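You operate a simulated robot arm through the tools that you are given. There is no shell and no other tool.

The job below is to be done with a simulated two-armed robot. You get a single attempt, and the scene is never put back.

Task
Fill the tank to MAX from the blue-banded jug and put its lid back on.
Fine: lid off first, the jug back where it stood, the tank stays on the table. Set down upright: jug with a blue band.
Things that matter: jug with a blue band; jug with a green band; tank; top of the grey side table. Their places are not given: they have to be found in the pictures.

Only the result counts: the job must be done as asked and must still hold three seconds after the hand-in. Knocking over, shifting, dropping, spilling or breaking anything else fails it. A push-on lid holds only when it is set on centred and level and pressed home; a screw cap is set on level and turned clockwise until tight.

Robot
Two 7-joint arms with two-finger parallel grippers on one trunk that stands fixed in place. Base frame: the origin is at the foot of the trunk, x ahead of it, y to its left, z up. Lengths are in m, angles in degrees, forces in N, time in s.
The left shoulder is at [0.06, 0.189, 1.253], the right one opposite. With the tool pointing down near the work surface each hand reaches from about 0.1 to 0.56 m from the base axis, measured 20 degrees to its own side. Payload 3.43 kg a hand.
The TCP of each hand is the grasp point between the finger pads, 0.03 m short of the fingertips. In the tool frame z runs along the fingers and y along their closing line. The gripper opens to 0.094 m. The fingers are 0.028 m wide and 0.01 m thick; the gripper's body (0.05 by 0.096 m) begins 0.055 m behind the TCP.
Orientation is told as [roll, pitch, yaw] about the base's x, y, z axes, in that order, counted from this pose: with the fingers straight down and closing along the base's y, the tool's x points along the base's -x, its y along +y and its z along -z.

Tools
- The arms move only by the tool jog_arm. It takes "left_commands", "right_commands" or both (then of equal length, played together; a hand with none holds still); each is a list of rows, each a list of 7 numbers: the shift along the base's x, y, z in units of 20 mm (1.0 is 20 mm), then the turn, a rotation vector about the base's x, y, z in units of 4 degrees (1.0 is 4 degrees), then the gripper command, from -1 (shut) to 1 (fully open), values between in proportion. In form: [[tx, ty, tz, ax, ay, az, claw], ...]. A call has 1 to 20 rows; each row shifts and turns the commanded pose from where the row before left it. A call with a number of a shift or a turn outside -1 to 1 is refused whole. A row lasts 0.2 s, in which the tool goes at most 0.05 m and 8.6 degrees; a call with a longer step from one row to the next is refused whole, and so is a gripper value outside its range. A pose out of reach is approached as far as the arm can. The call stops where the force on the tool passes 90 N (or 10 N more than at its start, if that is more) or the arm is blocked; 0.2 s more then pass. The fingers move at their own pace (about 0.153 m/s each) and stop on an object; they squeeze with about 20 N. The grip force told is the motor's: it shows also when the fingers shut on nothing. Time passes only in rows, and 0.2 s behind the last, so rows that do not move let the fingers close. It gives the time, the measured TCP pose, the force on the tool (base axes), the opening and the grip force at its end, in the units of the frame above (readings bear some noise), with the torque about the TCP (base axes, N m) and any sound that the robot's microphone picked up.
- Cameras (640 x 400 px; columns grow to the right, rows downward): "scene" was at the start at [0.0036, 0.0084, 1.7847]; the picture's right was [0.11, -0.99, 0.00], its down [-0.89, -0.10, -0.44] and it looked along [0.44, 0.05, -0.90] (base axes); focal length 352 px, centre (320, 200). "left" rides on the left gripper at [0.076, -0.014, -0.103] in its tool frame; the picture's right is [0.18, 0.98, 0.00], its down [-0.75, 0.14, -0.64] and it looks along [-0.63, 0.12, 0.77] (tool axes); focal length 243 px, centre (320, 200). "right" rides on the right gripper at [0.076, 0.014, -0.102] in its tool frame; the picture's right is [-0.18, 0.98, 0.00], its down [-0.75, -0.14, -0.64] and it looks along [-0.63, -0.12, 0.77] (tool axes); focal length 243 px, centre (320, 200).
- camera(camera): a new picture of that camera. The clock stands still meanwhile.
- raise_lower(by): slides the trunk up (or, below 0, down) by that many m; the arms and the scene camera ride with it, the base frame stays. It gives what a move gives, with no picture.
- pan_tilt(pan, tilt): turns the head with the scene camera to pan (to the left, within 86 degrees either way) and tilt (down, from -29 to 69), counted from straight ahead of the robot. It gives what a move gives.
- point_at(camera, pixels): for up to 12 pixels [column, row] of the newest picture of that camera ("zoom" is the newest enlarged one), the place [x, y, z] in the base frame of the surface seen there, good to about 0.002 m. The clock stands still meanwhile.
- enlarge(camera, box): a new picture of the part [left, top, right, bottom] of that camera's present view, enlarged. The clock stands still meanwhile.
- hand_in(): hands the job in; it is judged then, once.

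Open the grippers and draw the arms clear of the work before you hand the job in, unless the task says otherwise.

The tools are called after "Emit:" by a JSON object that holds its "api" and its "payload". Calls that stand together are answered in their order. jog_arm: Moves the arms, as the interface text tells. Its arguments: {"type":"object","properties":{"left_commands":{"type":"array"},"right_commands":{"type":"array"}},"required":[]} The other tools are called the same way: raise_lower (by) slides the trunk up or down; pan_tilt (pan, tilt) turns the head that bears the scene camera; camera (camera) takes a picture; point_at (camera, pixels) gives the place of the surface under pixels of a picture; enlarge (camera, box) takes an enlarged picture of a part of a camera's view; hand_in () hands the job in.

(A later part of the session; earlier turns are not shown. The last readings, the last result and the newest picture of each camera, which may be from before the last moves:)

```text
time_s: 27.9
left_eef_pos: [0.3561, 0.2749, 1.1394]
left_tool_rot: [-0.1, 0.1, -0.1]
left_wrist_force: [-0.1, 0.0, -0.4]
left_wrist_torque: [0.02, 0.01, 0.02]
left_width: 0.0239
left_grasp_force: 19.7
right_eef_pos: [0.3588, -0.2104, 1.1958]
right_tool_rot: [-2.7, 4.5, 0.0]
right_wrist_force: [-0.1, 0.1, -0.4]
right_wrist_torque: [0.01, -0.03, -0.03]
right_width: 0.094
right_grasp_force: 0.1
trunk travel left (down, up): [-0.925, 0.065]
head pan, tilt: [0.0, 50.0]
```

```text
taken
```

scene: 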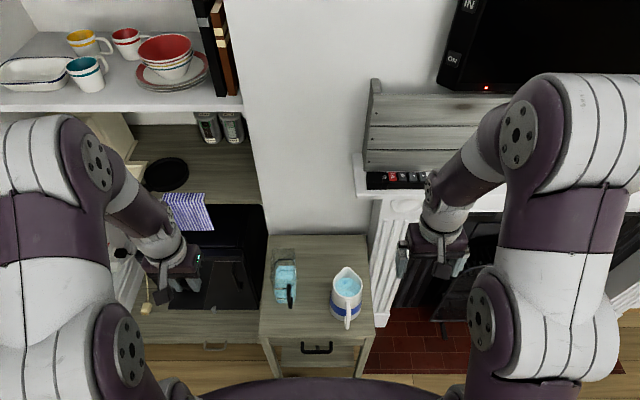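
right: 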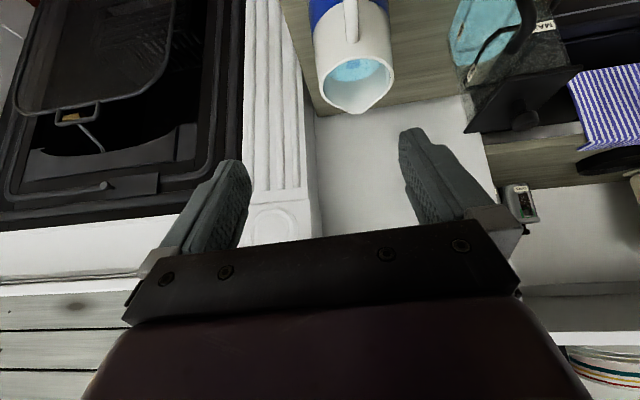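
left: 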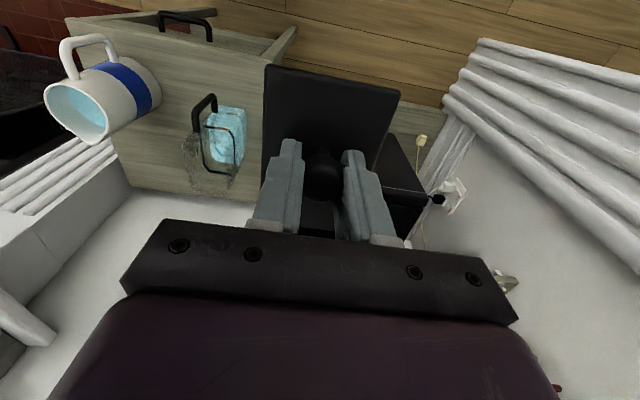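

The lid is held safely and the tank is open. I'll zoom in on the open tank and on the jug to measure water levels, the tank rim and the handle from this viewpoint.

Emit:
{"api": "enlarge", "payload": {"camera": "scene", "box": [260, 240, 310, 315]}}

Emit:
{"api": "point_at", "payload": {"camera": "zoom", "pixels": [[300, 100], [330, 100], [300, 140], [330, 140], [310, 60], [270, 170], [330, 215], [280, 30], [360, 30]]}}

Emit:
{"api": "enlarge", "payload": {"camera": "left", "box": [30, 20, 180, 160]}}

Emit:
{"api": "point_at", "payload": {"camera": "zoom", "pixels": [[128, 85], [240, 60], [385, 60], [460, 125], [185, 130], [165, 110], [420, 95], [380, 120], [300, 130], [250, 220], [480, 210], [390, 330]]}}

```text
5.33 times, centred on (285, 278) of scene
```

zoom: 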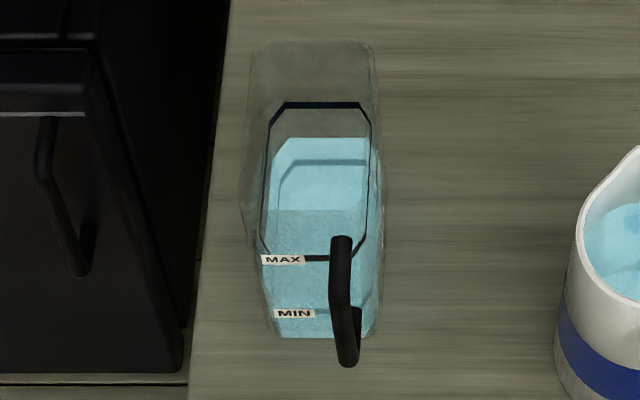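

```text
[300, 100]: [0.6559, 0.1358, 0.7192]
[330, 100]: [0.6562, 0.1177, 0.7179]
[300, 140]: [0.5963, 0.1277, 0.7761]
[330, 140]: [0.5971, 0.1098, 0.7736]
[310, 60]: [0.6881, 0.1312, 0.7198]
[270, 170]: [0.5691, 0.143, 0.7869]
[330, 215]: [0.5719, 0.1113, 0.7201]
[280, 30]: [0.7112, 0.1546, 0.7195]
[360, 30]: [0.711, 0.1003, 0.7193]
```

```text
2.86 times, centred on (105, 90) of left
```

zoom: 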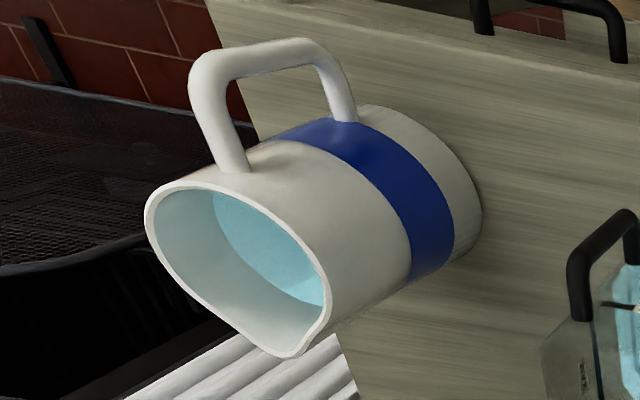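

```text
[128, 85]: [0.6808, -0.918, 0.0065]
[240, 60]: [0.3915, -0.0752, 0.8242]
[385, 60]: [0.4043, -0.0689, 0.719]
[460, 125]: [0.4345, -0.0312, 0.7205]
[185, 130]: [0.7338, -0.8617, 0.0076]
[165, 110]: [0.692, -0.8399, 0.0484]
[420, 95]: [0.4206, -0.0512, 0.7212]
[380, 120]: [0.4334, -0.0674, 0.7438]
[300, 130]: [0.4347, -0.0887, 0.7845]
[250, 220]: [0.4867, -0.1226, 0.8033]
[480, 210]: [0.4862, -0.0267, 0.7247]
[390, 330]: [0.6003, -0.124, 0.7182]
```

The water in the tank stands at z≈0.78, about 38 mm below MAX. I'll zoom on the jug from the scene camera and sample points along both side outlines to get its true diameter.

Emit:
{"api": "enlarge", "payload": {"camera": "scene", "box": [320, 260, 374, 334]}}

Emit:
{"api": "enlarge", "payload": {"camera": "scene", "box": [322, 265, 372, 296]}}

```text
5.41 times, centred on (347, 297) of scene
```

zoom: 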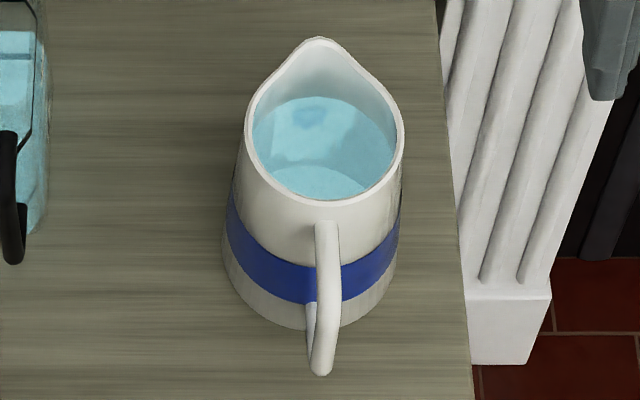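

```text
12.80 times, centred on (347, 280) of scene
```

zoom: 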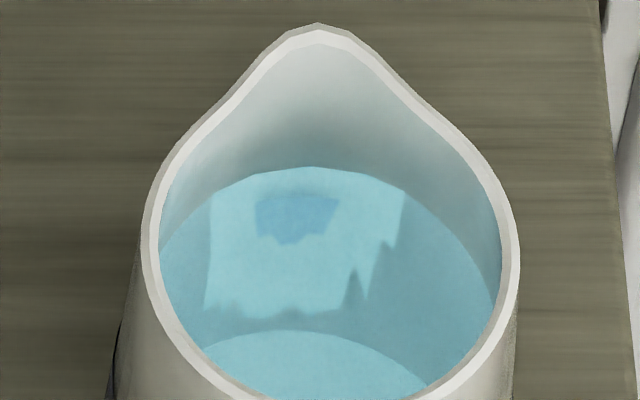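

Outline widths give about 0.0835 m diameter at the rim and 0.10 m at the base, so roughly 0.090 m at z≈0.825. That fits the 0.094 m opening, with one finger passing through the handle loop. I'll rotate the right hand to point its fingers along +y with the jaws closing along x, up in free space.

Emit:
{"api": "jog_arm", "payload": {"right_commands": [[0, 0, 0, 0.67, -1, 0, 1], [0.15, -0.2, 0, 1, -1, 1, 1], [0.15, -0.2, 0, 1, -1, 1, 1], [0.15, -0.2, 0, 1, -1, 1, 1], [0.15, -0.2, 0, 1, -1, 1, 1], [0.15, -0.2, 0, 1, -1, 1, 1], [0.15, -0.2, 0, 1, -1, 1, 1], [0.15, -0.2, 0, 1, -1, 1, 1], [0.15, -0.2, 0, 1, -1, 1, 1], [0.15, -0.2, 0, 1, -1, 1, 1], [0.15, -0.2, 0, 1, -1, 1, 1], [0.15, -0.2, 0, 1, -1, 1, 1], [0.15, -0.2, 0, 1, -1, 1, 1], [0.15, -0.2, 0, 1, -1, 1, 1], [0.15, -0.2, 0, 1, -1, 1, 1], [0.15, -0.2, 0, 1, -1, 1, 1], [0.15, -0.2, 0, 1, -1, 1, 1], [0.15, -0.2, 0, 1, -1, 1, 1], [0, 0, 0, 0.32, -0.32, 0.32, 1], [0, 0, 0, 0, 0, 0, 1]]}}

Emit:
{"api": "camera", "payload": {"camera": "scene"}}

```text
time_s: 32.1
left_eef_pos: [0.3546, 0.2753, 1.1392]
left_tool_rot: [-0.1, 0.1, 0.0]
left_wrist_force: [0.1, -0.9, 0.2]
left_wrist_torque: [0.03, -0.03, 0.0]
left_width: 0.0236
left_grasp_force: 20.3
right_eef_pos: [0.3766, -0.2231, 1.1758]
right_tool_rot: [27.0, -47.5, 31.5]
right_wrist_force: [-0.2, -0.1, 0.4]
right_wrist_torque: [-0.02, 0.03, 0.0]
right_width: 0.0942
right_grasp_force: 0.1
right hand out of reach, approached as far as the arm can: row 11, 12, 13, 14, 15, 16, 17, 18
trunk travel left (down, up): [-0.925, 0.065]
head pan, tilt: [0.0, 50.0]
```

```text
taken
```

scene: 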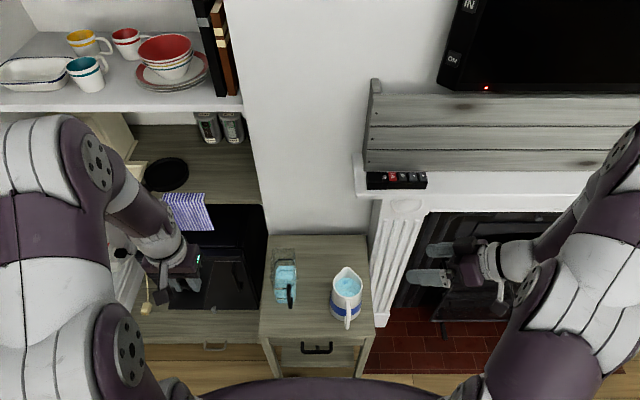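

The rotation stopped partway (27, −47.5, 31.5), since the hand is too close to the shoulder. I'll move it forward and down into roomier space, still well above the jug, and try the rest of the turn there.

Emit:
{"api": "jog_arm", "payload": {"right_commands": [[0.5, 0, -0.8, 0, 0, 0, 1], [0.5, 0, -0.8, 0, 0, 0, 1], [0.5, 0, -0.8, 0, 0, 0, 1], [0.5, 0, -0.8, 0, 0, 0, 1], [0.5, 0, -0.8, 0, 0, 0, 1], [0.5, 0, -0.8, 0, 0, 0, 1], [0.5, 0, -0.8, 0, 0, 0, 1], [0.5, 0, -0.8, 0, 0, 0, 1], [0, 0, 0, 0, 0, 0, 1]]}}

Emit:
{"api": "jog_arm", "payload": {"right_commands": [[0, 0, 0, 1, 0, 1, 1], [0, 0, 0, 1, 0, 1, 1], [0, 0, 0, 1, 0, 1, 1], [0, 0, 0, 1, 0, 1, 1], [0, 0, 0, 1, 0, 1, 1], [0, 0, 0, 0, 0, 0, 1]]}}

Emit:
{"api": "camera", "payload": {"camera": "scene"}}

```text
time_s: 34.1
left_eef_pos: [0.3556, 0.2748, 1.1401]
left_tool_rot: [0.0, 0.0, 0.0]
left_wrist_force: [0.2, 0.4, -0.4]
left_wrist_torque: [0.02, 0.02, -0.05]
left_width: 0.0237
left_grasp_force: 20.0
right_eef_pos: [0.4444, -0.2151, 1.036]
right_tool_rot: [27.4, -49.1, 32.5]
right_wrist_force: [-0.3, 0.6, -0.1]
right_wrist_torque: [-0.02, 0.0, 0.01]
right_width: 0.094
right_grasp_force: 0.0
right hand out of reach, approached as far as the arm can: row 1
trunk travel left (down, up): [-0.925, 0.065]
head pan, tilt: [0.0, 50.0]
```

```text
time_s: 35.5
left_eef_pos: [0.3544, 0.276, 1.1387]
left_tool_rot: [0.0, 0.0, 0.0]
left_wrist_force: [0.2, 0.1, -0.3]
left_wrist_torque: [0.02, 0.02, -0.03]
left_width: 0.0239
left_grasp_force: 20.1
right_eef_pos: [0.4444, -0.215, 1.0372]
right_tool_rot: [27.4, -49.1, 32.5]
right_wrist_force: [0.2, -0.2, 0.4]
right_wrist_torque: [-0.03, 0.02, -0.02]
right_width: 0.0942
right_grasp_force: 0.1
right hand out of reach, approached as far as the arm can: row 1, 2, 3, 4, 5
trunk travel left (down, up): [-0.925, 0.065]
head pan, tilt: [0.0, 50.0]
```

```text
taken
```

scene: 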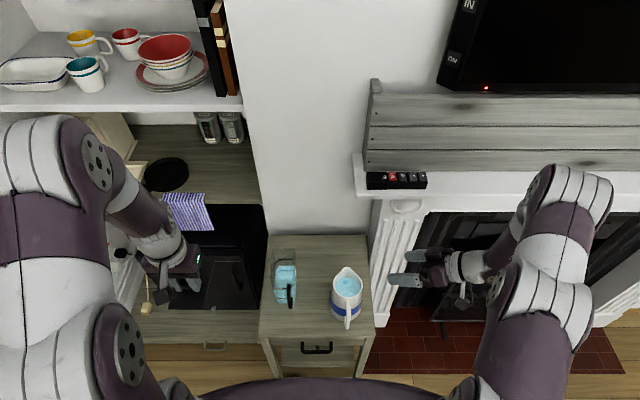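

The wrist seems to be at a joint limit. The fingers point along about (0.32, 0.75, −0.58), so I'll test which single-axis turns are still free.

Emit:
{"api": "jog_arm", "payload": {"right_commands": [[0, 0, 0, 1, 0, 0, 1], [0, 0, 0, 1, 0, 0, 1], [0, 0, 0, 0, 0, 0, 1]]}}

Emit:
{"api": "jog_arm", "payload": {"right_commands": [[0, 0, 0, 0, 1, 0, 1], [0, 0, 0, 0, 1, 0, 1], [0, 0, 0, 0, 1, 0, 1], [0, 0, 0, 0, 1, 0, 1], [0, 0, 0, 0, 1, 0, 1], [0, 0, 0, 1, 0, 0, 1], [0, 0, 0, 1, 0, 0, 1], [0, 0, 0, 1, 0, 0, 1], [0, 0, 0, 1, 0, 0, 1], [0, 0, 0, 0, 0, 0, 1]]}}

```text
time_s: 36.3
left_eef_pos: [0.3556, 0.2752, 1.139]
left_tool_rot: [0.0, 0.1, 0.0]
left_wrist_force: [-0.9, -0.4, -0.8]
left_wrist_torque: [0.01, 0.01, -0.02]
left_width: 0.024
left_grasp_force: 20.0
right_eef_pos: [0.4442, -0.2146, 1.0364]
right_tool_rot: [27.5, -49.1, 32.5]
right_wrist_force: [-0.3, -0.5, -0.7]
right_wrist_torque: [0.0, -0.01, -0.01]
right_width: 0.094
right_grasp_force: 0.0
right hand out of reach, approached as far as the arm can: row 1, 2
trunk travel left (down, up): [-0.925, 0.065]
head pan, tilt: [0.0, 50.0]
```

```text
time_s: 38.5
left_eef_pos: [0.3561, 0.2755, 1.1405]
left_tool_rot: [-0.1, 0.0, 0.0]
left_wrist_force: [-0.9, -0.4, -1.5]
left_wrist_torque: [-0.01, 0.01, 0.0]
left_width: 0.0239
left_grasp_force: 19.4
right_eef_pos: [0.434, -0.2063, 1.0335]
right_tool_rot: [41.9, -32.3, 23.1]
right_wrist_force: [0.0, 0.3, 0.2]
right_wrist_torque: [-0.01, 0.01, 0.0]
right_width: 0.0943
right_grasp_force: 0.0
right hand out of reach, approached as far as the arm can: row 6, 7, 8, 9
trunk travel left (down, up): [-0.925, 0.065]
head pan, tilt: [0.0, 50.0]
```

The upward tilt is limited because the forearm comes down from high shoulders, so lowering the trunk should help. First I'll check how much room there is beneath the left hand and the lid it holds.

Emit:
{"api": "camera", "payload": {"camera": "scene"}}

Emit:
{"api": "point_at", "payload": {"camera": "scene", "pixels": [[220, 300], [180, 305], [225, 220], [250, 290], [205, 335], [160, 330], [240, 345], [150, 300], [190, 215], [100, 250], [30, 150], [110, 330]]}}

Emit:
{"api": "camera", "payload": {"camera": "left"}}

Emit:
{"api": "point_at", "payload": {"camera": "left", "pixels": [[395, 145], [420, 190], [400, 225], [430, 140], [440, 100], [300, 35], [405, 155], [330, 90]]}}

```text
taken
```

scene: 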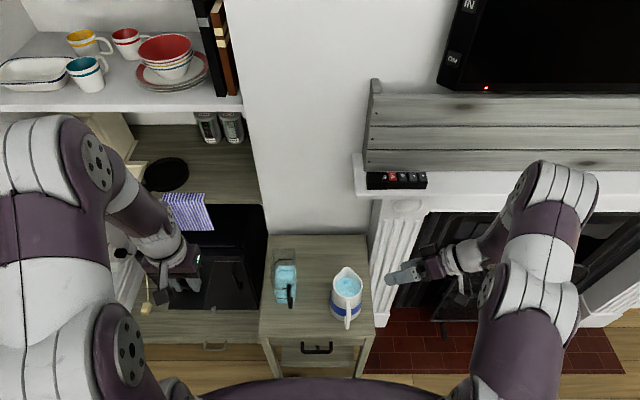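

```text
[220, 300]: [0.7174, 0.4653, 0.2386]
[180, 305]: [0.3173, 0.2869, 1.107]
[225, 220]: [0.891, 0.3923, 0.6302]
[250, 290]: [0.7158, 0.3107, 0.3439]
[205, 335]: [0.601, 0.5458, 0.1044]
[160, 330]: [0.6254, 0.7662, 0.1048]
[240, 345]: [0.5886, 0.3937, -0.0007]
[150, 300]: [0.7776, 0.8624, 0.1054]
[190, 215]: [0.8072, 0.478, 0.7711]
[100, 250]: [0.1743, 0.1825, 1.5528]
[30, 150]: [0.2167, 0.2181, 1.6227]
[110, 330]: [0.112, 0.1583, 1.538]
```

```text
taken
```

left: 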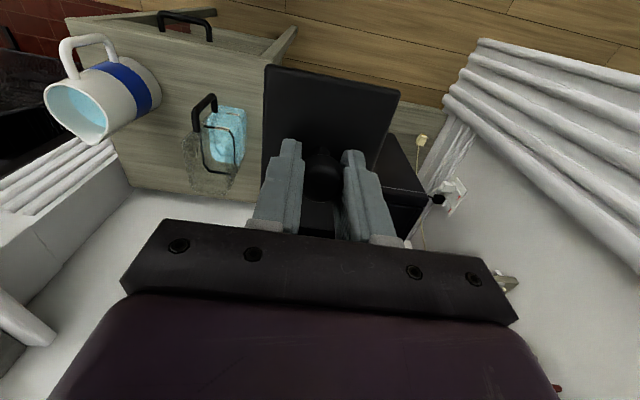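

```text
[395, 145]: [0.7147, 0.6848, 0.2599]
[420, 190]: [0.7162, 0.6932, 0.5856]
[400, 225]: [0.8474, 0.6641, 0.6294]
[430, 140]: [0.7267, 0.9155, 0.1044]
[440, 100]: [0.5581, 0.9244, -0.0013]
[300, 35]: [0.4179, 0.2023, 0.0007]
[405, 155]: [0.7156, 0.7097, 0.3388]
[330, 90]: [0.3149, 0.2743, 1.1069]
```

The fridge front is at x≈0.716 and nothing lies below the lid, so lowering is safe on the left. I'll first back the right hand away from the table edge, then lower the trunk by 0.25 m.

Emit:
{"api": "jog_arm", "payload": {"right_commands": [[0, -0.7, 0.3, 0, 0, 0, 1], [0, -0.7, 0.3, 0, 0, 0, 1], [0, -0.7, 0.3, 0, 0, 0, 1], [0, -0.7, 0.3, 0, 0, 0, 1], [0, -0.7, 0.3, 0, 0, 0, 1], [0, -0.7, 0.3, 0, 0, 0, 1], [0, 0, 0, 0, 0, 0, 1]]}}

Emit:
{"api": "raise_lower", "payload": {"by": -0.12}}

Emit:
{"api": "camera", "payload": {"camera": "scene"}}

```text
time_s: 40.1
left_eef_pos: [0.3565, 0.2768, 1.1403]
left_tool_rot: [0.0, 0.1, 0.0]
left_wrist_force: [-0.4, -0.4, -0.2]
left_wrist_torque: [-0.02, -0.02, 0.0]
left_width: 0.0242
left_grasp_force: 19.7
right_eef_pos: [0.388, -0.2544, 1.0532]
right_tool_rot: [41.7, -32.2, 23.0]
right_wrist_force: [1.1, 0.0, -0.7]
right_wrist_torque: [-0.02, 0.0, -0.01]
right_width: 0.0941
right_grasp_force: 0.1
right hand out of reach, approached as far as the arm can: row 1, 2, 3, 4, 5, 6
trunk travel left (down, up): [-0.925, 0.065]
head pan, tilt: [0.0, 50.0]
```

```text
time_s: 41.6
left_eef_pos: [0.355, 0.2756, 1.0198]
left_tool_rot: [0.0, 0.0, -0.1]
left_wrist_force: [-1.0, -0.6, -0.4]
left_wrist_torque: [0.02, 0.02, 0.01]
left_width: 0.0239
left_grasp_force: 20.3
right_eef_pos: [0.3874, -0.2547, 0.9331]
right_tool_rot: [41.8, -32.4, 23.0]
right_wrist_force: [0.4, 0.5, 0.4]
right_wrist_torque: [-0.02, 0.01, 0.0]
right_width: 0.0941
right_grasp_force: 0.1
trunk travel left (down, up): [-0.805, 0.185]
head pan, tilt: [0.0, 50.0]
```

```text
taken
```

scene: 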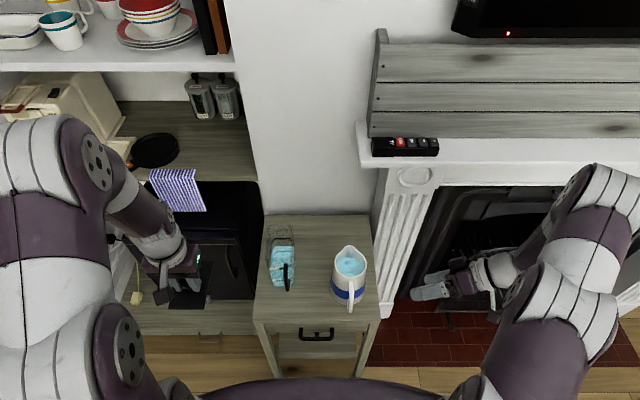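

The hand keeps sitting at a limit there. I'll move it forward to around (0.48, −0.12, 1.05), still above the jug rim at 0.87, and try to level the fingers.

Emit:
{"api": "jog_arm", "payload": {"right_commands": [[0.4, 0.3, 0.8, 0, 0, 0, 1], [0.4, 0.4, 0.8, 0, 0, 0, 1], [0.4, 0.5, 0.8, 0, 0, 0, 1], [0.4, 0.6, 0.8, 0, 0, 0, 1], [0.4, 0.7, 0.8, 0, 0, 0, 1], [0.4, 0.7, 0.7, 0, 0, 0, 1], [0.4, 0.7, 0.6, 0, 0, 0, 1], [0.4, 0.7, 0.5, 0, 0, 0, 1], [0.4, 0.7, 0, 0, 0, 0, 1], [0.4, 0.7, 0, 0, 0, 0, 1], [0.4, 0.7, 0, 0, 0, 0, 1], [0, 0, 0, 0, 0, 0, 1]]}}

Emit:
{"api": "jog_arm", "payload": {"right_commands": [[0, 0, 0, 1, 0, 0, 1], [0, 0, 0, 1, 0, 0, 1], [0, 0, 0, 1, 0, 0, 1], [0, 0, 0, 1, 0, 0, 1], [0, 0, 0, 1, 0, 0, 1], [0, 0, 0, 1, 0, 0, 1], [0, 0, 0, 0, 0, 0, 1]]}}

Emit:
{"api": "camera", "payload": {"camera": "scene"}}

```text
time_s: 44.2
left_eef_pos: [0.3554, 0.2764, 1.0199]
left_tool_rot: [0.0, 0.0, 0.0]
left_wrist_force: [0.2, -0.2, -1.3]
left_wrist_torque: [-0.02, -0.01, 0.01]
left_width: 0.024
left_grasp_force: 20.2
right_eef_pos: [0.4518, -0.1064, 1.0359]
right_tool_rot: [41.8, -32.4, 23.0]
right_wrist_force: [0.3, 0.6, 0.5]
right_wrist_torque: [-0.01, 0.03, 0.03]
right_width: 0.0941
right_grasp_force: 0.1
right hand out of reach, approached as far as the arm can: row 1, 2, 3, 4, 5, 6, 8
trunk travel left (down, up): [-0.805, 0.185]
head pan, tilt: [0.0, 50.0]
```

```text
time_s: 45.8
left_eef_pos: [0.3554, 0.2755, 1.02]
left_tool_rot: [0.0, 0.0, 0.0]
left_wrist_force: [-0.4, 0.1, -1.1]
left_wrist_torque: [0.01, -0.04, 0.01]
left_width: 0.0237
left_grasp_force: 20.1
right_eef_pos: [0.4516, -0.1061, 1.036]
right_tool_rot: [41.7, -32.3, 23.0]
right_wrist_force: [-0.3, 0.4, 0.9]
right_wrist_torque: [0.01, -0.01, -0.02]
right_width: 0.0942
right_grasp_force: 0.0
right hand out of reach, approached as far as the arm can: row 1, 2, 3, 4, 5, 6
trunk travel left (down, up): [-0.805, 0.185]
head pan, tilt: [0.0, 50.0]
```

```text
taken
```

scene: 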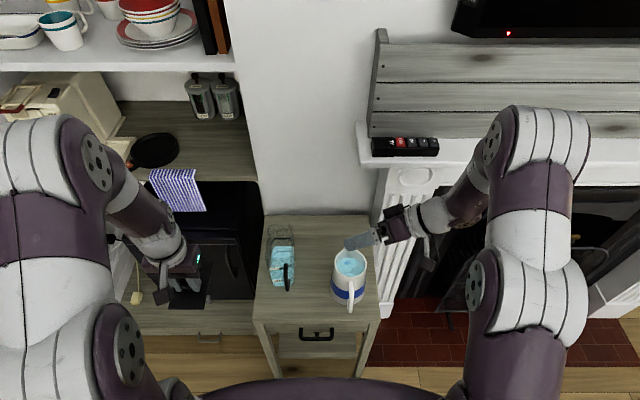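

The elbow stays high, so the wrist can't level at this height. I'll raise the hand relative to the shoulder and test the levelling turn there, to learn whether a lower trunk would help.

Emit:
{"api": "jog_arm", "payload": {"right_commands": [[0, 0, 1, 0, 0, 0, 1], [0, 0, 1, 0, 0, 0, 1], [0, 0, 1, 0, 0, 0, 1], [0, 0, 1, 0, 0, 0, 1], [0, 0, 1, 0, 0, 0, 1], [0, 0, 1, 0, 0, 0, 1], [0, 0, 1, 0, 0, 0, 1], [0, 0, 1, 0, 0, 0, 1], [0, 0, 1, 0, 0, 0, 1], [0, 0, 0, 0, 0, 0, 1]]}}

Emit:
{"api": "jog_arm", "payload": {"right_commands": [[0, 0, 0, 1, 0, 0, 1], [0, 0, 0, 1, 0, 0, 1], [0, 0, 0, 1, 0, 0, 1], [0, 0, 0, 1, 0, 0, 1], [0, 0, 0, 1, 0, 0, 1], [0, 0, 0, 1, 0, 0, 1], [0, 0, 0, 1, 0, 0, 1], [0, 0, 0, 1, 0, 0, 1], [0, 0, 0, 0, 0, 0, 1]]}}

```text
time_s: 48.0
left_eef_pos: [0.3553, 0.274, 1.019]
left_tool_rot: [0.0, 0.1, -0.1]
left_wrist_force: [0.0, -0.3, -0.3]
left_wrist_torque: [-0.02, 0.0, -0.01]
left_width: 0.0239
left_grasp_force: 19.7
right_eef_pos: [0.3896, -0.0835, 1.136]
right_tool_rot: [41.7, -32.2, 23.0]
right_wrist_force: [0.5, -0.2, -0.2]
right_wrist_torque: [0.01, -0.02, -0.01]
right_width: 0.0939
right_grasp_force: 0.1
right hand out of reach, approached as far as the arm can: row 2, 3, 4, 5, 6, 7, 8, 9
trunk travel left (down, up): [-0.805, 0.185]
head pan, tilt: [0.0, 50.0]
```

```text
time_s: 50.0
left_eef_pos: [0.3552, 0.2753, 1.0195]
left_tool_rot: [0.0, -0.1, 0.0]
left_wrist_force: [-0.2, 0.6, -0.3]
left_wrist_torque: [-0.06, -0.05, 0.01]
left_width: 0.0239
left_grasp_force: 20.2
right_eef_pos: [0.388, -0.084, 1.1354]
right_tool_rot: [41.8, -32.3, 23.0]
right_wrist_force: [0.5, -0.1, -0.6]
right_wrist_torque: [-0.03, 0.0, -0.01]
right_width: 0.0942
right_grasp_force: 0.1
right hand out of reach, approached as far as the arm can: row 1, 2, 3, 4, 5, 6, 7, 8
trunk travel left (down, up): [-0.805, 0.185]
head pan, tilt: [0.0, 50.0]
```

Being higher makes it worse, so a level side grip is out. Instead I'll use the left arm on the jug's handle with the fingers pointing mostly down, then turn the spout toward +y and tip over the tank. That means setting the lid on the table first, so I'll check its underside thickness with the right camera.

Emit:
{"api": "camera", "payload": {"camera": "right"}}

Emit:
{"api": "camera", "payload": {"camera": "scene"}}

Emit:
{"api": "enlarge", "payload": {"camera": "scene", "box": [130, 220, 230, 320]}}

```text
taken
```

right: 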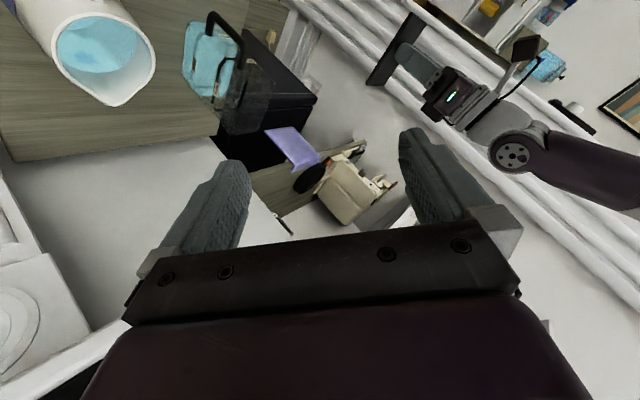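

```text
taken
```

scene: 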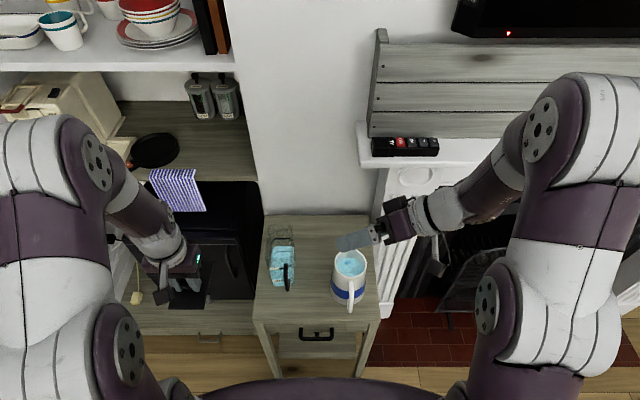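

```text
4.00 times, centred on (180, 270) of scene
```

zoom: 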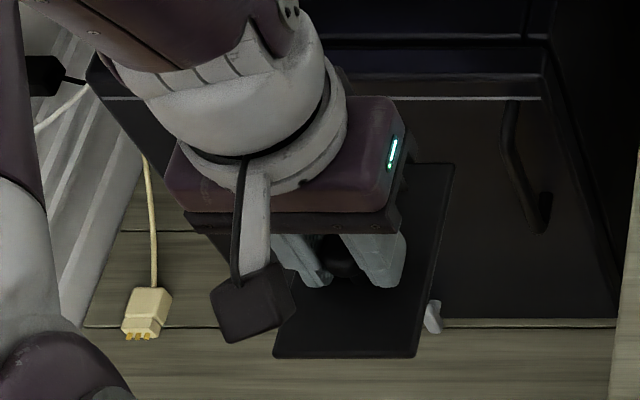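

The right camera sees the lid edge-on near (400, 50). I'll zoom in there.

Emit:
{"api": "enlarge", "payload": {"camera": "right", "box": [350, 0, 480, 110]}}

Emit:
{"api": "point_at", "payload": {"camera": "zoom", "pixels": [[150, 280], [245, 90], [160, 230], [230, 130], [140, 240], [220, 60]]}}

Emit:
{"api": "enlarge", "payload": {"camera": "right", "box": [170, 0, 290, 140]}}

```text
3.64 times, centred on (415, 55) of right
```

zoom: 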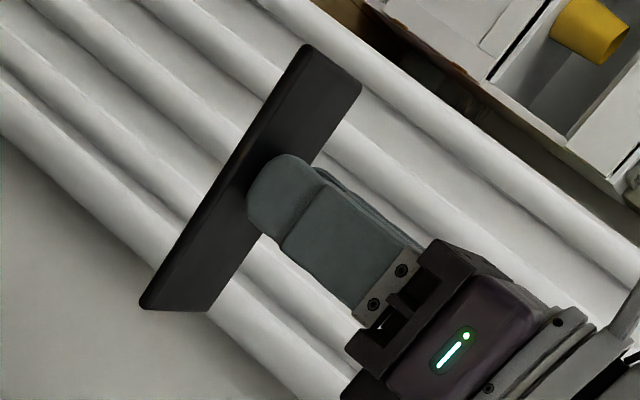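

```text
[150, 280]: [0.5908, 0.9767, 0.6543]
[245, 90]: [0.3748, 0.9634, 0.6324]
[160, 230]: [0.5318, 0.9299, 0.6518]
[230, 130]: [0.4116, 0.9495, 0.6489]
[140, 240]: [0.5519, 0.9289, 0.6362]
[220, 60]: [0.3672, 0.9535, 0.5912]
```

```text
2.86 times, centred on (230, 70) of right
```

zoom: 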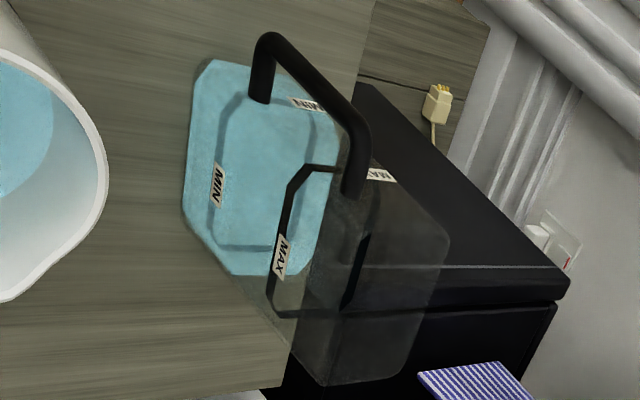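

The lid is a thin flat plate. I'll first retract the right hand to the right and turn it back to pointing down, so the left arm has room over the table.

Emit:
{"api": "jog_arm", "payload": {"right_commands": [[-0.1, -0.7, 0, -0.975, 0.467, -0.69, 1], [-0.1, -0.7, 0, -0.975, 0.467, -0.69, 1], [-0.1, -0.7, 0, -0.975, 0.467, -0.69, 1], [-0.1, -0.7, 0, -0.975, 0.467, -0.69, 1], [-0.1, -0.7, 0, -0.975, 0.467, -0.69, 1], [-0.1, -0.7, 0, -0.975, 0.467, -0.69, 1], [-0.1, -0.7, 0, -0.975, 0.467, -0.69, 1], [-0.1, -0.7, 0, -0.975, 0.467, -0.69, 1], [-0.1, -0.7, 0, -0.975, 0.467, -0.69, 1], [-0.1, -0.7, 0, -0.975, 0.467, -0.69, 1], [-0.1, -0.7, 0, -0.975, 0.467, -0.69, 1], [-0.1, -0.7, 0, -0.975, 0.467, -0.69, 1], [0, 0, 0, 0, 0, 0, 1]]}}

Emit:
{"api": "camera", "payload": {"camera": "scene"}}

```text
time_s: 52.8
left_eef_pos: [0.3548, 0.2749, 1.0198]
left_tool_rot: [0.0, 0.0, 0.1]
left_wrist_force: [0.0, 0.5, -0.9]
left_wrist_torque: [-0.02, 0.01, -0.01]
left_width: 0.0237
left_grasp_force: 20.3
right_eef_pos: [0.3639, -0.252, 1.1348]
right_tool_rot: [-0.3, 0.1, 0.0]
right_wrist_force: [0.5, 1.0, 0.5]
right_wrist_torque: [-0.04, -0.03, 0.0]
right_width: 0.0939
right_grasp_force: 0.1
trunk travel left (down, up): [-0.805, 0.185]
head pan, tilt: [0.0, 50.0]
```

```text
taken
```

scene: 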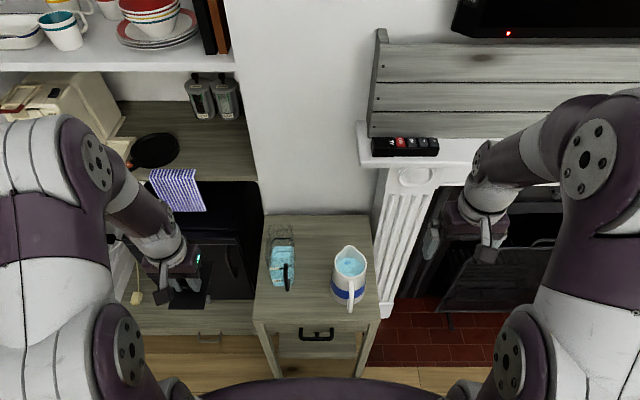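

The right arm is clear. Now I'll carry the lid across at z 1.02 to above the free spot between tank and jug, at about (0.445, 0.022).

Emit:
{"api": "jog_arm", "payload": {"left_commands": [[0.25, -0.4, 0, 0, 0, 0, -1], [0.25, -0.7, 0, 0, 0, 0, -1], [0.25, -0.7, 0, 0, 0, 0, -1], [0.25, -0.7, 0, 0, 0, 0, -1], [0.25, -0.7, 0, 0, 0, 0, -1], [0.25, -0.7, 0, 0, 0, 0, -1], [0.25, -0.7, 0, 0, 0, 0, -1], [0.25, -0.7, 0, 0, 0, 0, -1], [0.25, -0.7, 0, 0, 0, 0, -1], [0.25, -0.7, 0, 0, 0, 0, -1], [0.25, -0.7, 0, 0, 0, 0, -1], [0.25, -0.7, 0, 0, 0, 0, -1], [0.25, -0.7, 0, 0, 0, 0, -1], [0.25, -0.7, 0, 0, 0, 0, -1], [0.25, -0.7, 0, 0, 0, 0, -1], [0.25, -0.7, 0, 0, 0, 0, -1], [0.25, -0.7, 0, 0, 0, 0, -1], [0.25, -0.7, 0, 0, 0, 0, -1], [0, -0.35, 0, 0, 0, 0, -1], [0, 0, 0, 0, 0, 0, -1]]}}

Emit:
{"api": "camera", "payload": {"camera": "scene"}}

Emit:
{"api": "camera", "payload": {"camera": "left"}}

```text
time_s: 57.0
left_eef_pos: [0.4447, 0.0225, 1.0196]
left_tool_rot: [-0.1, 0.1, 0.0]
left_wrist_force: [0.5, -0.2, 0.6]
left_wrist_torque: [-0.03, 0.01, 0.0]
left_width: 0.024
left_grasp_force: 20.1
right_eef_pos: [0.3656, -0.2515, 1.134]
right_tool_rot: [-0.1, 0.2, 0.2]
right_wrist_force: [0.2, -0.5, -0.3]
right_wrist_torque: [0.02, -0.01, -0.03]
right_width: 0.094
right_grasp_force: 0.1
trunk travel left (down, up): [-0.805, 0.185]
head pan, tilt: [0.0, 50.0]
```

```text
taken
```

scene: 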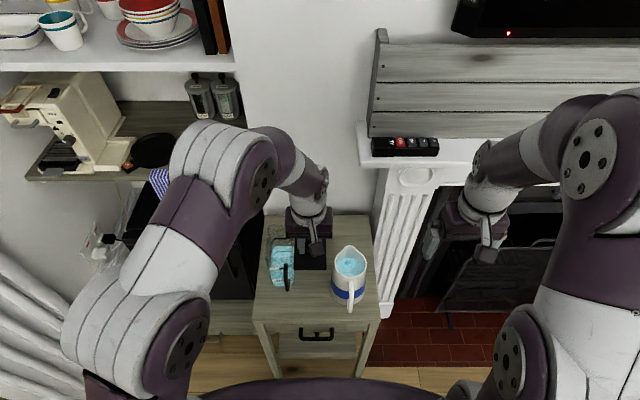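

```text
taken
```

left: 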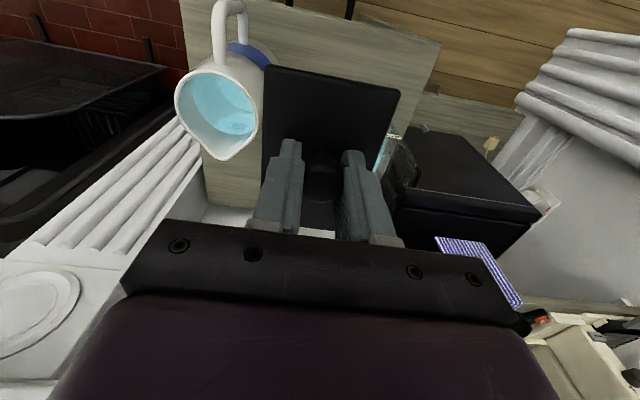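

The lid is above the gap with about 15 mm clearance to the jug and about 20 mm to the tank handle. I'll lower it in two stages.

Emit:
{"api": "jog_arm", "payload": {"left_commands": [[0, 0, -0.5, 0, 0, 0, -1], [0, 0, -0.7, 0, 0, 0, -1], [0, 0, -0.7, 0, 0, 0, -1], [0, 0, -0.7, 0, 0, 0, -1], [0, 0, -0.7, 0, 0, 0, -1], [0, 0, -0.7, 0, 0, 0, -1], [0, 0, -0.7, 0, 0, 0, -1], [0, 0, -0.7, 0, 0, 0, -1], [0, 0, -0.7, 0, 0, 0, -1], [0, 0, -0.7, 0, 0, 0, -1], [0, 0, -0.7, 0, 0, 0, -1], [0, 0, -0.7, 0, 0, 0, -1], [0, 0, -0.7, 0, 0, 0, -1], [0, 0, -0.7, 0, 0, 0, -1], [0, 0, -0.7, 0, 0, 0, -1], [0, 0, -0.5, 0, 0, 0, -1], [0, 0, -0.4, 0, 0, 0, -1], [0, 0, 0, 0, 0, 0, -1]]}}

Emit:
{"api": "camera", "payload": {"camera": "scene"}}

Emit:
{"api": "camera", "payload": {"camera": "left"}}

```text
time_s: 60.8
left_eef_pos: [0.4457, 0.0216, 0.7943]
left_tool_rot: [-0.1, -0.1, 0.0]
left_wrist_force: [0.4, -0.5, -0.2]
left_wrist_torque: [-0.02, 0.02, -0.01]
left_width: 0.0239
left_grasp_force: 19.7
right_eef_pos: [0.364, -0.2518, 1.134]
right_tool_rot: [-0.2, 0.2, 0.2]
right_wrist_force: [0.9, -0.1, -0.3]
right_wrist_torque: [-0.03, 0.0, 0.02]
right_width: 0.094
right_grasp_force: 0.1
trunk travel left (down, up): [-0.805, 0.185]
head pan, tilt: [0.0, 50.0]
```

```text
taken
```

scene: 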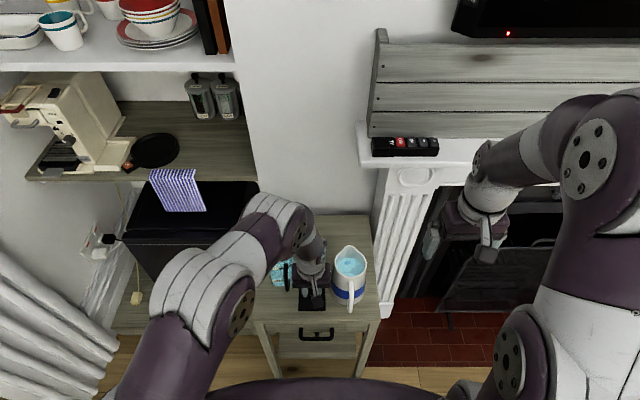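

```text
taken
```

left: 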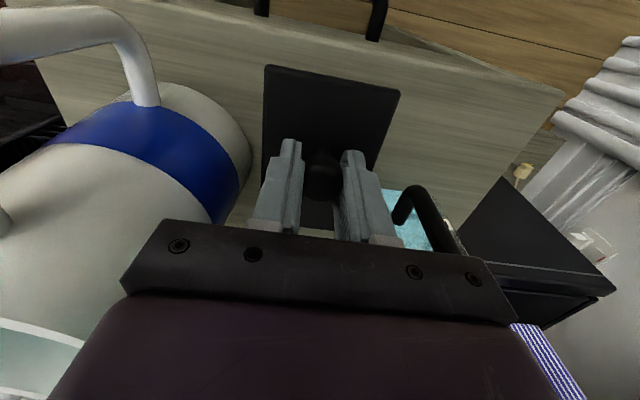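

At TCP 0.794 the lid is about 3 cm above the table, with clearance on both sides. I'll lower the rest in small steps and check the force.

Emit:
{"api": "jog_arm", "payload": {"left_commands": [[0, 0, -0.4, 0, 0, 0, -1], [0, 0, -0.4, 0, 0, 0, -1], [0, 0, -0.3, 0, 0, 0, -1], [0, 0, -0.15, 0, 0, 0, -1], [0, 0, -0.1, 0, 0, 0, -1]]}}

Emit:
{"api": "jog_arm", "payload": {"left_commands": [[0, 0, -0.08, 0, 0, 0, -1], [0, 0, -0.08, 0, 0, 0, -1]]}}

Emit:
{"api": "camera", "payload": {"camera": "left"}}

Emit:
{"api": "point_at", "payload": {"camera": "left", "pixels": [[290, 75], [365, 95], [300, 130], [350, 130], [250, 40], [430, 120]]}}

```text
time_s: 62.0
left_eef_pos: [0.4458, 0.0217, 0.7689]
left_tool_rot: [0.0, 0.0, -0.1]
left_wrist_force: [0.3, -0.2, -0.9]
left_wrist_torque: [0.02, -0.02, -0.01]
left_width: 0.0239
left_grasp_force: 20.0
right_eef_pos: [0.3646, -0.2519, 1.1345]
right_tool_rot: [-0.3, 0.3, 0.1]
right_wrist_force: [0.2, -0.4, 0.6]
right_wrist_torque: [0.03, 0.01, -0.02]
right_width: 0.0942
right_grasp_force: 0.0
trunk travel left (down, up): [-0.805, 0.185]
head pan, tilt: [0.0, 50.0]
```

```text
time_s: 62.6
left_eef_pos: [0.4456, 0.0223, 0.7664]
left_tool_rot: [0.0, 0.0, 0.0]
left_wrist_force: [0.0, 0.1, -0.7]
left_wrist_torque: [-0.01, 0.04, -0.01]
left_width: 0.0237
left_grasp_force: 19.8
right_eef_pos: [0.365, -0.2516, 1.1349]
right_tool_rot: [-0.3, 0.2, 0.0]
right_wrist_force: [-0.5, -0.5, 0.4]
right_wrist_torque: [0.02, -0.02, 0.01]
right_width: 0.0939
right_grasp_force: 0.0
trunk travel left (down, up): [-0.805, 0.185]
head pan, tilt: [0.0, 50.0]
```

```text
taken
```

left: 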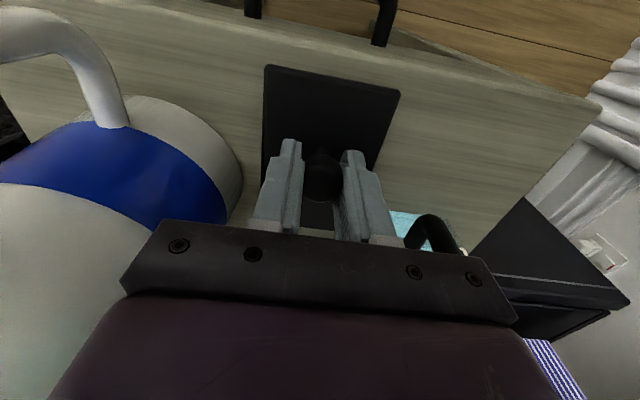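

```text
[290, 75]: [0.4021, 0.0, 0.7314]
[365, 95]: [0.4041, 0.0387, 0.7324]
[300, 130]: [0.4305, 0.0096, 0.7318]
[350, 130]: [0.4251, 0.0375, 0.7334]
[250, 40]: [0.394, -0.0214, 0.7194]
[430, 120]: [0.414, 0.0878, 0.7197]
```

The lid top is at 0.732 over a table at 0.720, so only a few millimetres remain. I'll step down 1 mm at a time until contact.

Emit:
{"api": "jog_arm", "payload": {"left_commands": [[0, 0, -0.05, 0, 0, 0, -1], [0, 0, -0.05, 0, 0, 0, -1]]}}

Emit:
{"api": "jog_arm", "payload": {"left_commands": [[0, 0, -0.05, 0, 0, 0, -1]]}}

Emit:
{"api": "jog_arm", "payload": {"left_commands": [[0, 0, -0.05, 0, 0, 0, -1]]}}

Emit:
{"api": "jog_arm", "payload": {"left_commands": [[0, 0, -0.05, 0, 0, 0, -1]]}}

```text
time_s: 63.2
left_eef_pos: [0.445, 0.0226, 0.7634]
left_tool_rot: [0.0, -0.1, 0.0]
left_wrist_force: [0.0, 0.2, -0.8]
left_wrist_torque: [-0.01, -0.02, -0.01]
left_width: 0.0238
left_grasp_force: 20.1
right_eef_pos: [0.3646, -0.2528, 1.1352]
right_tool_rot: [-0.2, 0.2, 0.1]
right_wrist_force: [-0.5, -0.2, 0.3]
right_wrist_torque: [-0.04, 0.0, -0.01]
right_width: 0.094
right_grasp_force: 0.1
trunk travel left (down, up): [-0.805, 0.185]
head pan, tilt: [0.0, 50.0]
```

```text
time_s: 63.6
left_eef_pos: [0.4458, 0.0228, 0.7627]
left_tool_rot: [0.0, 0.0, 0.0]
left_wrist_force: [0.2, -0.1, -1.0]
left_wrist_torque: [0.01, 0.0, -0.02]
left_width: 0.024
left_grasp_force: 19.8
right_eef_pos: [0.3649, -0.2512, 1.1349]
right_tool_rot: [-0.2, 0.3, 0.0]
right_wrist_force: [-0.2, 0.3, -0.1]
right_wrist_torque: [0.01, -0.01, 0.0]
right_width: 0.0938
right_grasp_force: 0.1
trunk travel left (down, up): [-0.805, 0.185]
head pan, tilt: [0.0, 50.0]
```

```text
time_s: 64.0
left_eef_pos: [0.4453, 0.0223, 0.7625]
left_tool_rot: [0.0, 0.0, 0.0]
left_wrist_force: [-1.0, 0.2, -1.1]
left_wrist_torque: [-0.03, 0.01, -0.01]
left_width: 0.0243
left_grasp_force: 20.1
right_eef_pos: [0.3643, -0.2528, 1.1353]
right_tool_rot: [-0.2, 0.2, -0.1]
right_wrist_force: [0.2, -0.8, -0.5]
right_wrist_torque: [-0.01, 0.0, -0.01]
right_width: 0.0941
right_grasp_force: 0.0
trunk travel left (down, up): [-0.805, 0.185]
head pan, tilt: [0.0, 50.0]
```

```text
time_s: 64.4
left_eef_pos: [0.4457, 0.0227, 0.7606]
left_tool_rot: [0.0, 0.0, 0.0]
left_wrist_force: [-0.2, 0.3, -1.3]
left_wrist_torque: [0.0, 0.0, 0.02]
left_width: 0.0239
left_grasp_force: 20.0
right_eef_pos: [0.3656, -0.2521, 1.1374]
right_tool_rot: [-0.3, 0.2, 0.1]
right_wrist_force: [0.8, -0.2, 0.1]
right_wrist_torque: [-0.01, -0.03, -0.01]
right_width: 0.0939
right_grasp_force: 0.1
trunk travel left (down, up): [-0.805, 0.185]
head pan, tilt: [0.0, 50.0]
```

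Emit:
{"api": "jog_arm", "payload": {"left_commands": [[0, 0, -0.05, 0, 0, 0, -1]]}}

Emit:
{"api": "jog_arm", "payload": {"left_commands": [[0, 0, -0.05, 0, 0, 0, -1]]}}

Emit:
{"api": "camera", "payload": {"camera": "left"}}

Emit:
{"api": "point_at", "payload": {"camera": "left", "pixels": [[290, 75], [365, 95], [300, 130], [350, 130], [250, 40], [430, 120]]}}

```text
time_s: 64.8
left_eef_pos: [0.4452, 0.0224, 0.7592]
left_tool_rot: [0.0, 0.1, -0.1]
left_wrist_force: [-0.2, -0.1, 0.4]
left_wrist_torque: [0.0, 0.01, 0.01]
left_width: 0.0238
left_grasp_force: 19.9
right_eef_pos: [0.3641, -0.2511, 1.1356]
right_tool_rot: [-0.2, 0.3, 0.1]
right_wrist_force: [0.5, -0.6, 0.7]
right_wrist_torque: [0.0, 0.01, 0.01]
right_width: 0.0937
right_grasp_force: 0.1
trunk travel left (down, up): [-0.805, 0.185]
head pan, tilt: [0.0, 50.0]
```

```text
time_s: 65.2
left_eef_pos: [0.4468, 0.0219, 0.7594]
left_tool_rot: [0.1, -0.1, 0.1]
left_wrist_force: [-0.4, 1.1, 6.8]
left_wrist_torque: [0.08, -0.09, 0.0]
left_width: 0.0239
left_grasp_force: 20.1
right_eef_pos: [0.364, -0.2522, 1.1355]
right_tool_rot: [-0.2, 0.2, 0.1]
right_wrist_force: [0.0, -0.2, 0.8]
right_wrist_torque: [-0.03, -0.06, -0.03]
right_width: 0.0941
right_grasp_force: 0.0
trunk travel left (down, up): [-0.805, 0.185]
head pan, tilt: [0.0, 50.0]
```

```text
taken
```

left: 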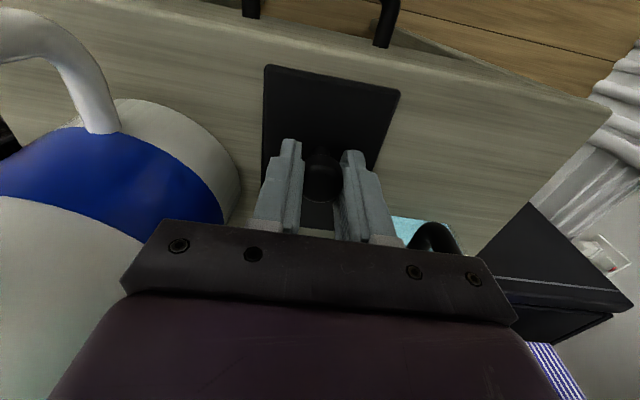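

```text
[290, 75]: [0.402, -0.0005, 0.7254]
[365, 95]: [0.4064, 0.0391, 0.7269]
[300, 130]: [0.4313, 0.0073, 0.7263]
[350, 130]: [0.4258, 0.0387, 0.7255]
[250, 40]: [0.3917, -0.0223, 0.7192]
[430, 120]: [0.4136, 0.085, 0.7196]
```

The lid has touched the table (6.8 N up) and lies flat. I'll open the fingers only partway because of the nearby jug, then rise clear.

Emit:
{"api": "jog_arm", "payload": {"left_commands": [[0, 0, 0, 0, 0, 0, -0.3], [0, 0, 0, 0, 0, 0, -0.1], [0, 0, 0, 0, 0, 0, -0.1], [0, 0, 0.3, 0, 0, 0, -0.1], [0, 0, 0.6, 0, 0, 0, -0.1], [0, 0, 0.8, 0, 0, 0, -0.1], [0, 0, 0.8, 0, 0, 0, -0.1], [0, 0, 0.8, 0, 0, 0, -0.1], [0, 0, 0.8, 0, 0, 0, -0.1], [0, 0, 0.8, 0, 0, 0, -0.1], [0, 0, 0.8, 0, 0, 0, -0.1], [0, 0, 0.8, 0, 0, 0, -0.1], [0, 0, 0.8, 0, 0, 0, -0.1], [0, 0, 0.8, 0, 0, 0, -0.1], [0, 0, 0.8, 0, 0, 0, -0.1], [0, 0, 0.8, 0, 0, 0, -0.1], [0, 0, 0.8, 0, 0, 0, -0.1], [0, 0, 0, 0, 0, 0, -0.1]]}}

Emit:
{"api": "camera", "payload": {"camera": "left"}}

Emit:
{"api": "camera", "payload": {"camera": "scene"}}

```text
time_s: 69.0
left_eef_pos: [0.4463, 0.0212, 0.9699]
left_tool_rot: [0.0, -0.1, -0.1]
left_wrist_force: [0.1, -0.4, 0.2]
left_wrist_torque: [0.0, -0.03, 0.01]
left_width: 0.0421
left_grasp_force: 0.1
right_eef_pos: [0.3645, -0.2519, 1.1341]
right_tool_rot: [-0.1, 0.2, 0.2]
right_wrist_force: [1.0, 0.0, -0.4]
right_wrist_torque: [-0.02, -0.02, -0.01]
right_width: 0.0941
right_grasp_force: 0.1
trunk travel left (down, up): [-0.805, 0.185]
head pan, tilt: [0.0, 50.0]
```

```text
taken
```

left: 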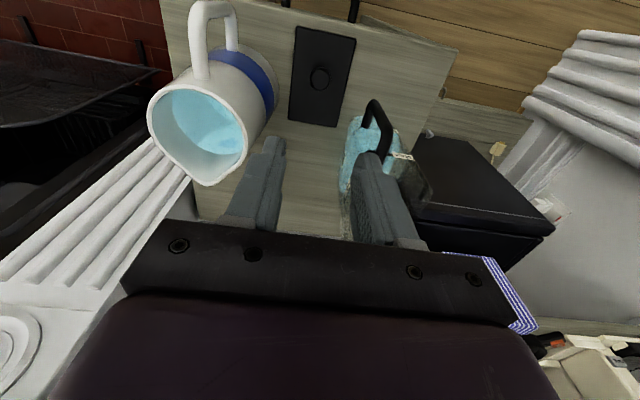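

```text
taken
```

scene: 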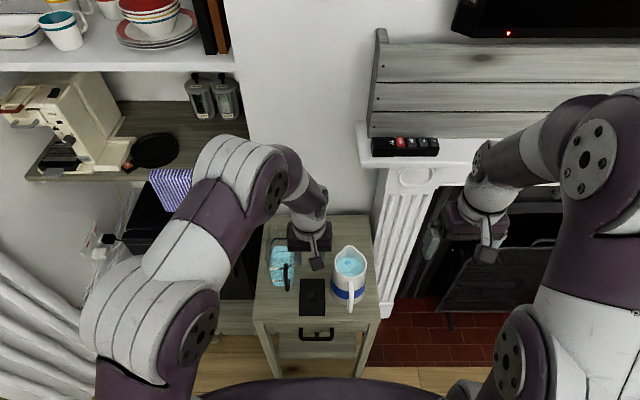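

The lid now lies flat at about (0.457, 0.022). Before touching the jug, I'll rehearse the pouring motion with the empty left hand in the air: lean the fingers forward 20°, yaw +90°, then tip, to see if the arm can reach it.

Emit:
{"api": "jog_arm", "payload": {"left_commands": [[0, 0, 0.8, 0, -1, 0, -0.1], [0, 0, 0.8, 0, -1, 0, -0.1], [0, 0, 0.8, 0, -1, 0, -0.1], [0, 0, 0.8, 0, -1, 0, -0.1], [0, 0, 0.8, 0, -1, 0, -0.1], [0.2, 0, 0, 0, 0, 1, -0.1], [0.2, 0, 0, 0, 0, 1, -0.1], [0.2, 0, 0, 0, 0, 1, -0.1], [0.2, 0, 0, 0, 0, 1, -0.1], [0.2, 0, 0, 0, 0, 1, -0.1], [0.2, 0, 0, 0, 0, 1, -0.1], [0.2, 0, 0, 0, 0, 1, -0.1], [0.2, 0, 0, 0, 0, 1, -0.1], [0.2, 0, 0, 0, 0, 1, -0.1], [0.2, 0, 0, 0, 0, 1, -0.1], [0.2, 0, 0, 0, 0, 1, -0.1], [0.2, 0, 0, 0, 0, 1, -0.1], [0.2, 0, 0, 0, 0, 1, -0.1], [0.2, 0, 0, 0, 0, 1, -0.1], [0.2, 0, 0, 0, 0, 1, -0.1]]}}

Emit:
{"api": "jog_arm", "payload": {"left_commands": [[0.2, 0, 0, 0, 0, 1, -0.1], [0.2, 0, 0, 0, 0, 1, -0.1], [0.2, 0, 0, 0, 0, 1, -0.1], [0.2, 0, 0, 0, 0, 1, -0.1], [0.2, 0, 0, 0, 0, 1, -0.1], [0.2, 0, 0, 0, 0, 1, -0.1], [0.2, 0, 0, 0, 0, 1, -0.1], [0.2, 0, 0, 0, 0, 0.5, -0.1], [0, 0, 0, 0, 0, 0, -0.1]]}}

Emit:
{"api": "jog_arm", "payload": {"left_commands": [[0, 0, 0, -1, 0, 0, -0.1], [0, 0, 0, -1, 0, 0, -0.1], [0, 0, 0, -1, 0, 0, -0.1], [0, 0, 0, -1, 0, 0, -0.1], [0, 0, 0, -1, 0, 0, -0.1], [0, 0, 0, -1, 0, 0, -0.1], [0, 0, 0, -1, 0, 0, -0.1], [0, 0, 0, -1, 0, 0, -0.1], [0, 0, 0, -1, 0, 0, -0.1], [0, 0, 0, -1, 0, 0, -0.1], [0, 0, 0, -1, 0, 0, -0.1], [0, 0, 0, -1, 0, 0, -0.1], [0, 0, 0, -1, 0, 0, -0.1], [0, 0, 0, -1, 0, 0, -0.1], [0, 0, 0, -1, 0, 0, -0.1], [0, 0, 0, 0, 0, 0, -0.1]]}}

Emit:
{"api": "camera", "payload": {"camera": "scene"}}

```text
time_s: 73.2
left_eef_pos: [0.5063, 0.0223, 1.0478]
left_tool_rot: [0.1, -20.0, 60.0]
left_wrist_force: [-0.1, -0.4, 0.6]
left_wrist_torque: [0.01, 0.0, 0.04]
left_width: 0.0423
left_grasp_force: 0.3
right_eef_pos: [0.365, -0.252, 1.1343]
right_tool_rot: [-0.2, 0.0, 0.1]
right_wrist_force: [-0.3, -0.1, -0.9]
right_wrist_torque: [-0.03, -0.02, -0.01]
right_width: 0.094
right_grasp_force: 0.1
trunk travel left (down, up): [-0.805, 0.185]
head pan, tilt: [0.0, 50.0]
```

```text
time_s: 75.2
left_eef_pos: [0.5037, 0.0444, 1.0256]
left_tool_rot: [0.0, -20.0, 89.9]
left_wrist_force: [0.7, 0.0, 0.3]
left_wrist_torque: [0.01, 0.02, -0.02]
left_width: 0.0425
left_grasp_force: 0.1
left hand out of reach, approached as far as the arm can: row 5, 6, 7, 8
right_eef_pos: [0.365, -0.2526, 1.1341]
right_tool_rot: [-0.2, 0.2, 0.1]
right_wrist_force: [1.4, -0.2, 0.9]
right_wrist_torque: [0.02, -0.02, -0.02]
right_width: 0.0941
right_grasp_force: 0.0
trunk travel left (down, up): [-0.805, 0.185]
head pan, tilt: [0.0, 50.0]
```

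```text
time_s: 78.6
left_eef_pos: [0.504, 0.0449, 1.0257]
left_tool_rot: [0.1, 40.0, 89.9]
left_wrist_force: [0.4, 0.0, -0.1]
left_wrist_torque: [0.05, 0.04, 0.0]
left_width: 0.0423
left_grasp_force: 0.0
right_eef_pos: [0.3652, -0.2522, 1.1354]
right_tool_rot: [-0.1, 0.2, 0.1]
right_wrist_force: [-0.5, -0.6, -0.6]
right_wrist_torque: [0.0, -0.02, 0.0]
right_width: 0.094
right_grasp_force: 0.1
trunk travel left (down, up): [-0.805, 0.185]
head pan, tilt: [0.0, 50.0]
```

```text
taken
```

scene: 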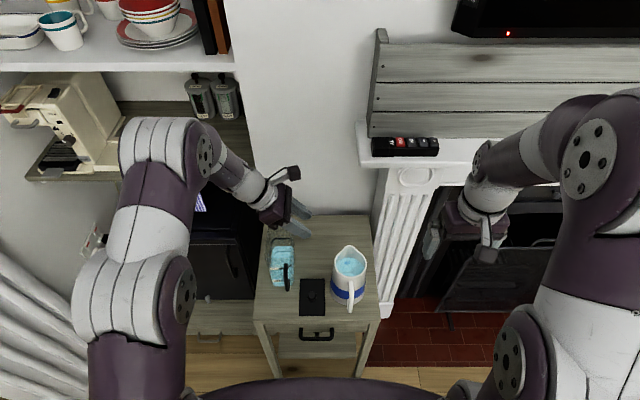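

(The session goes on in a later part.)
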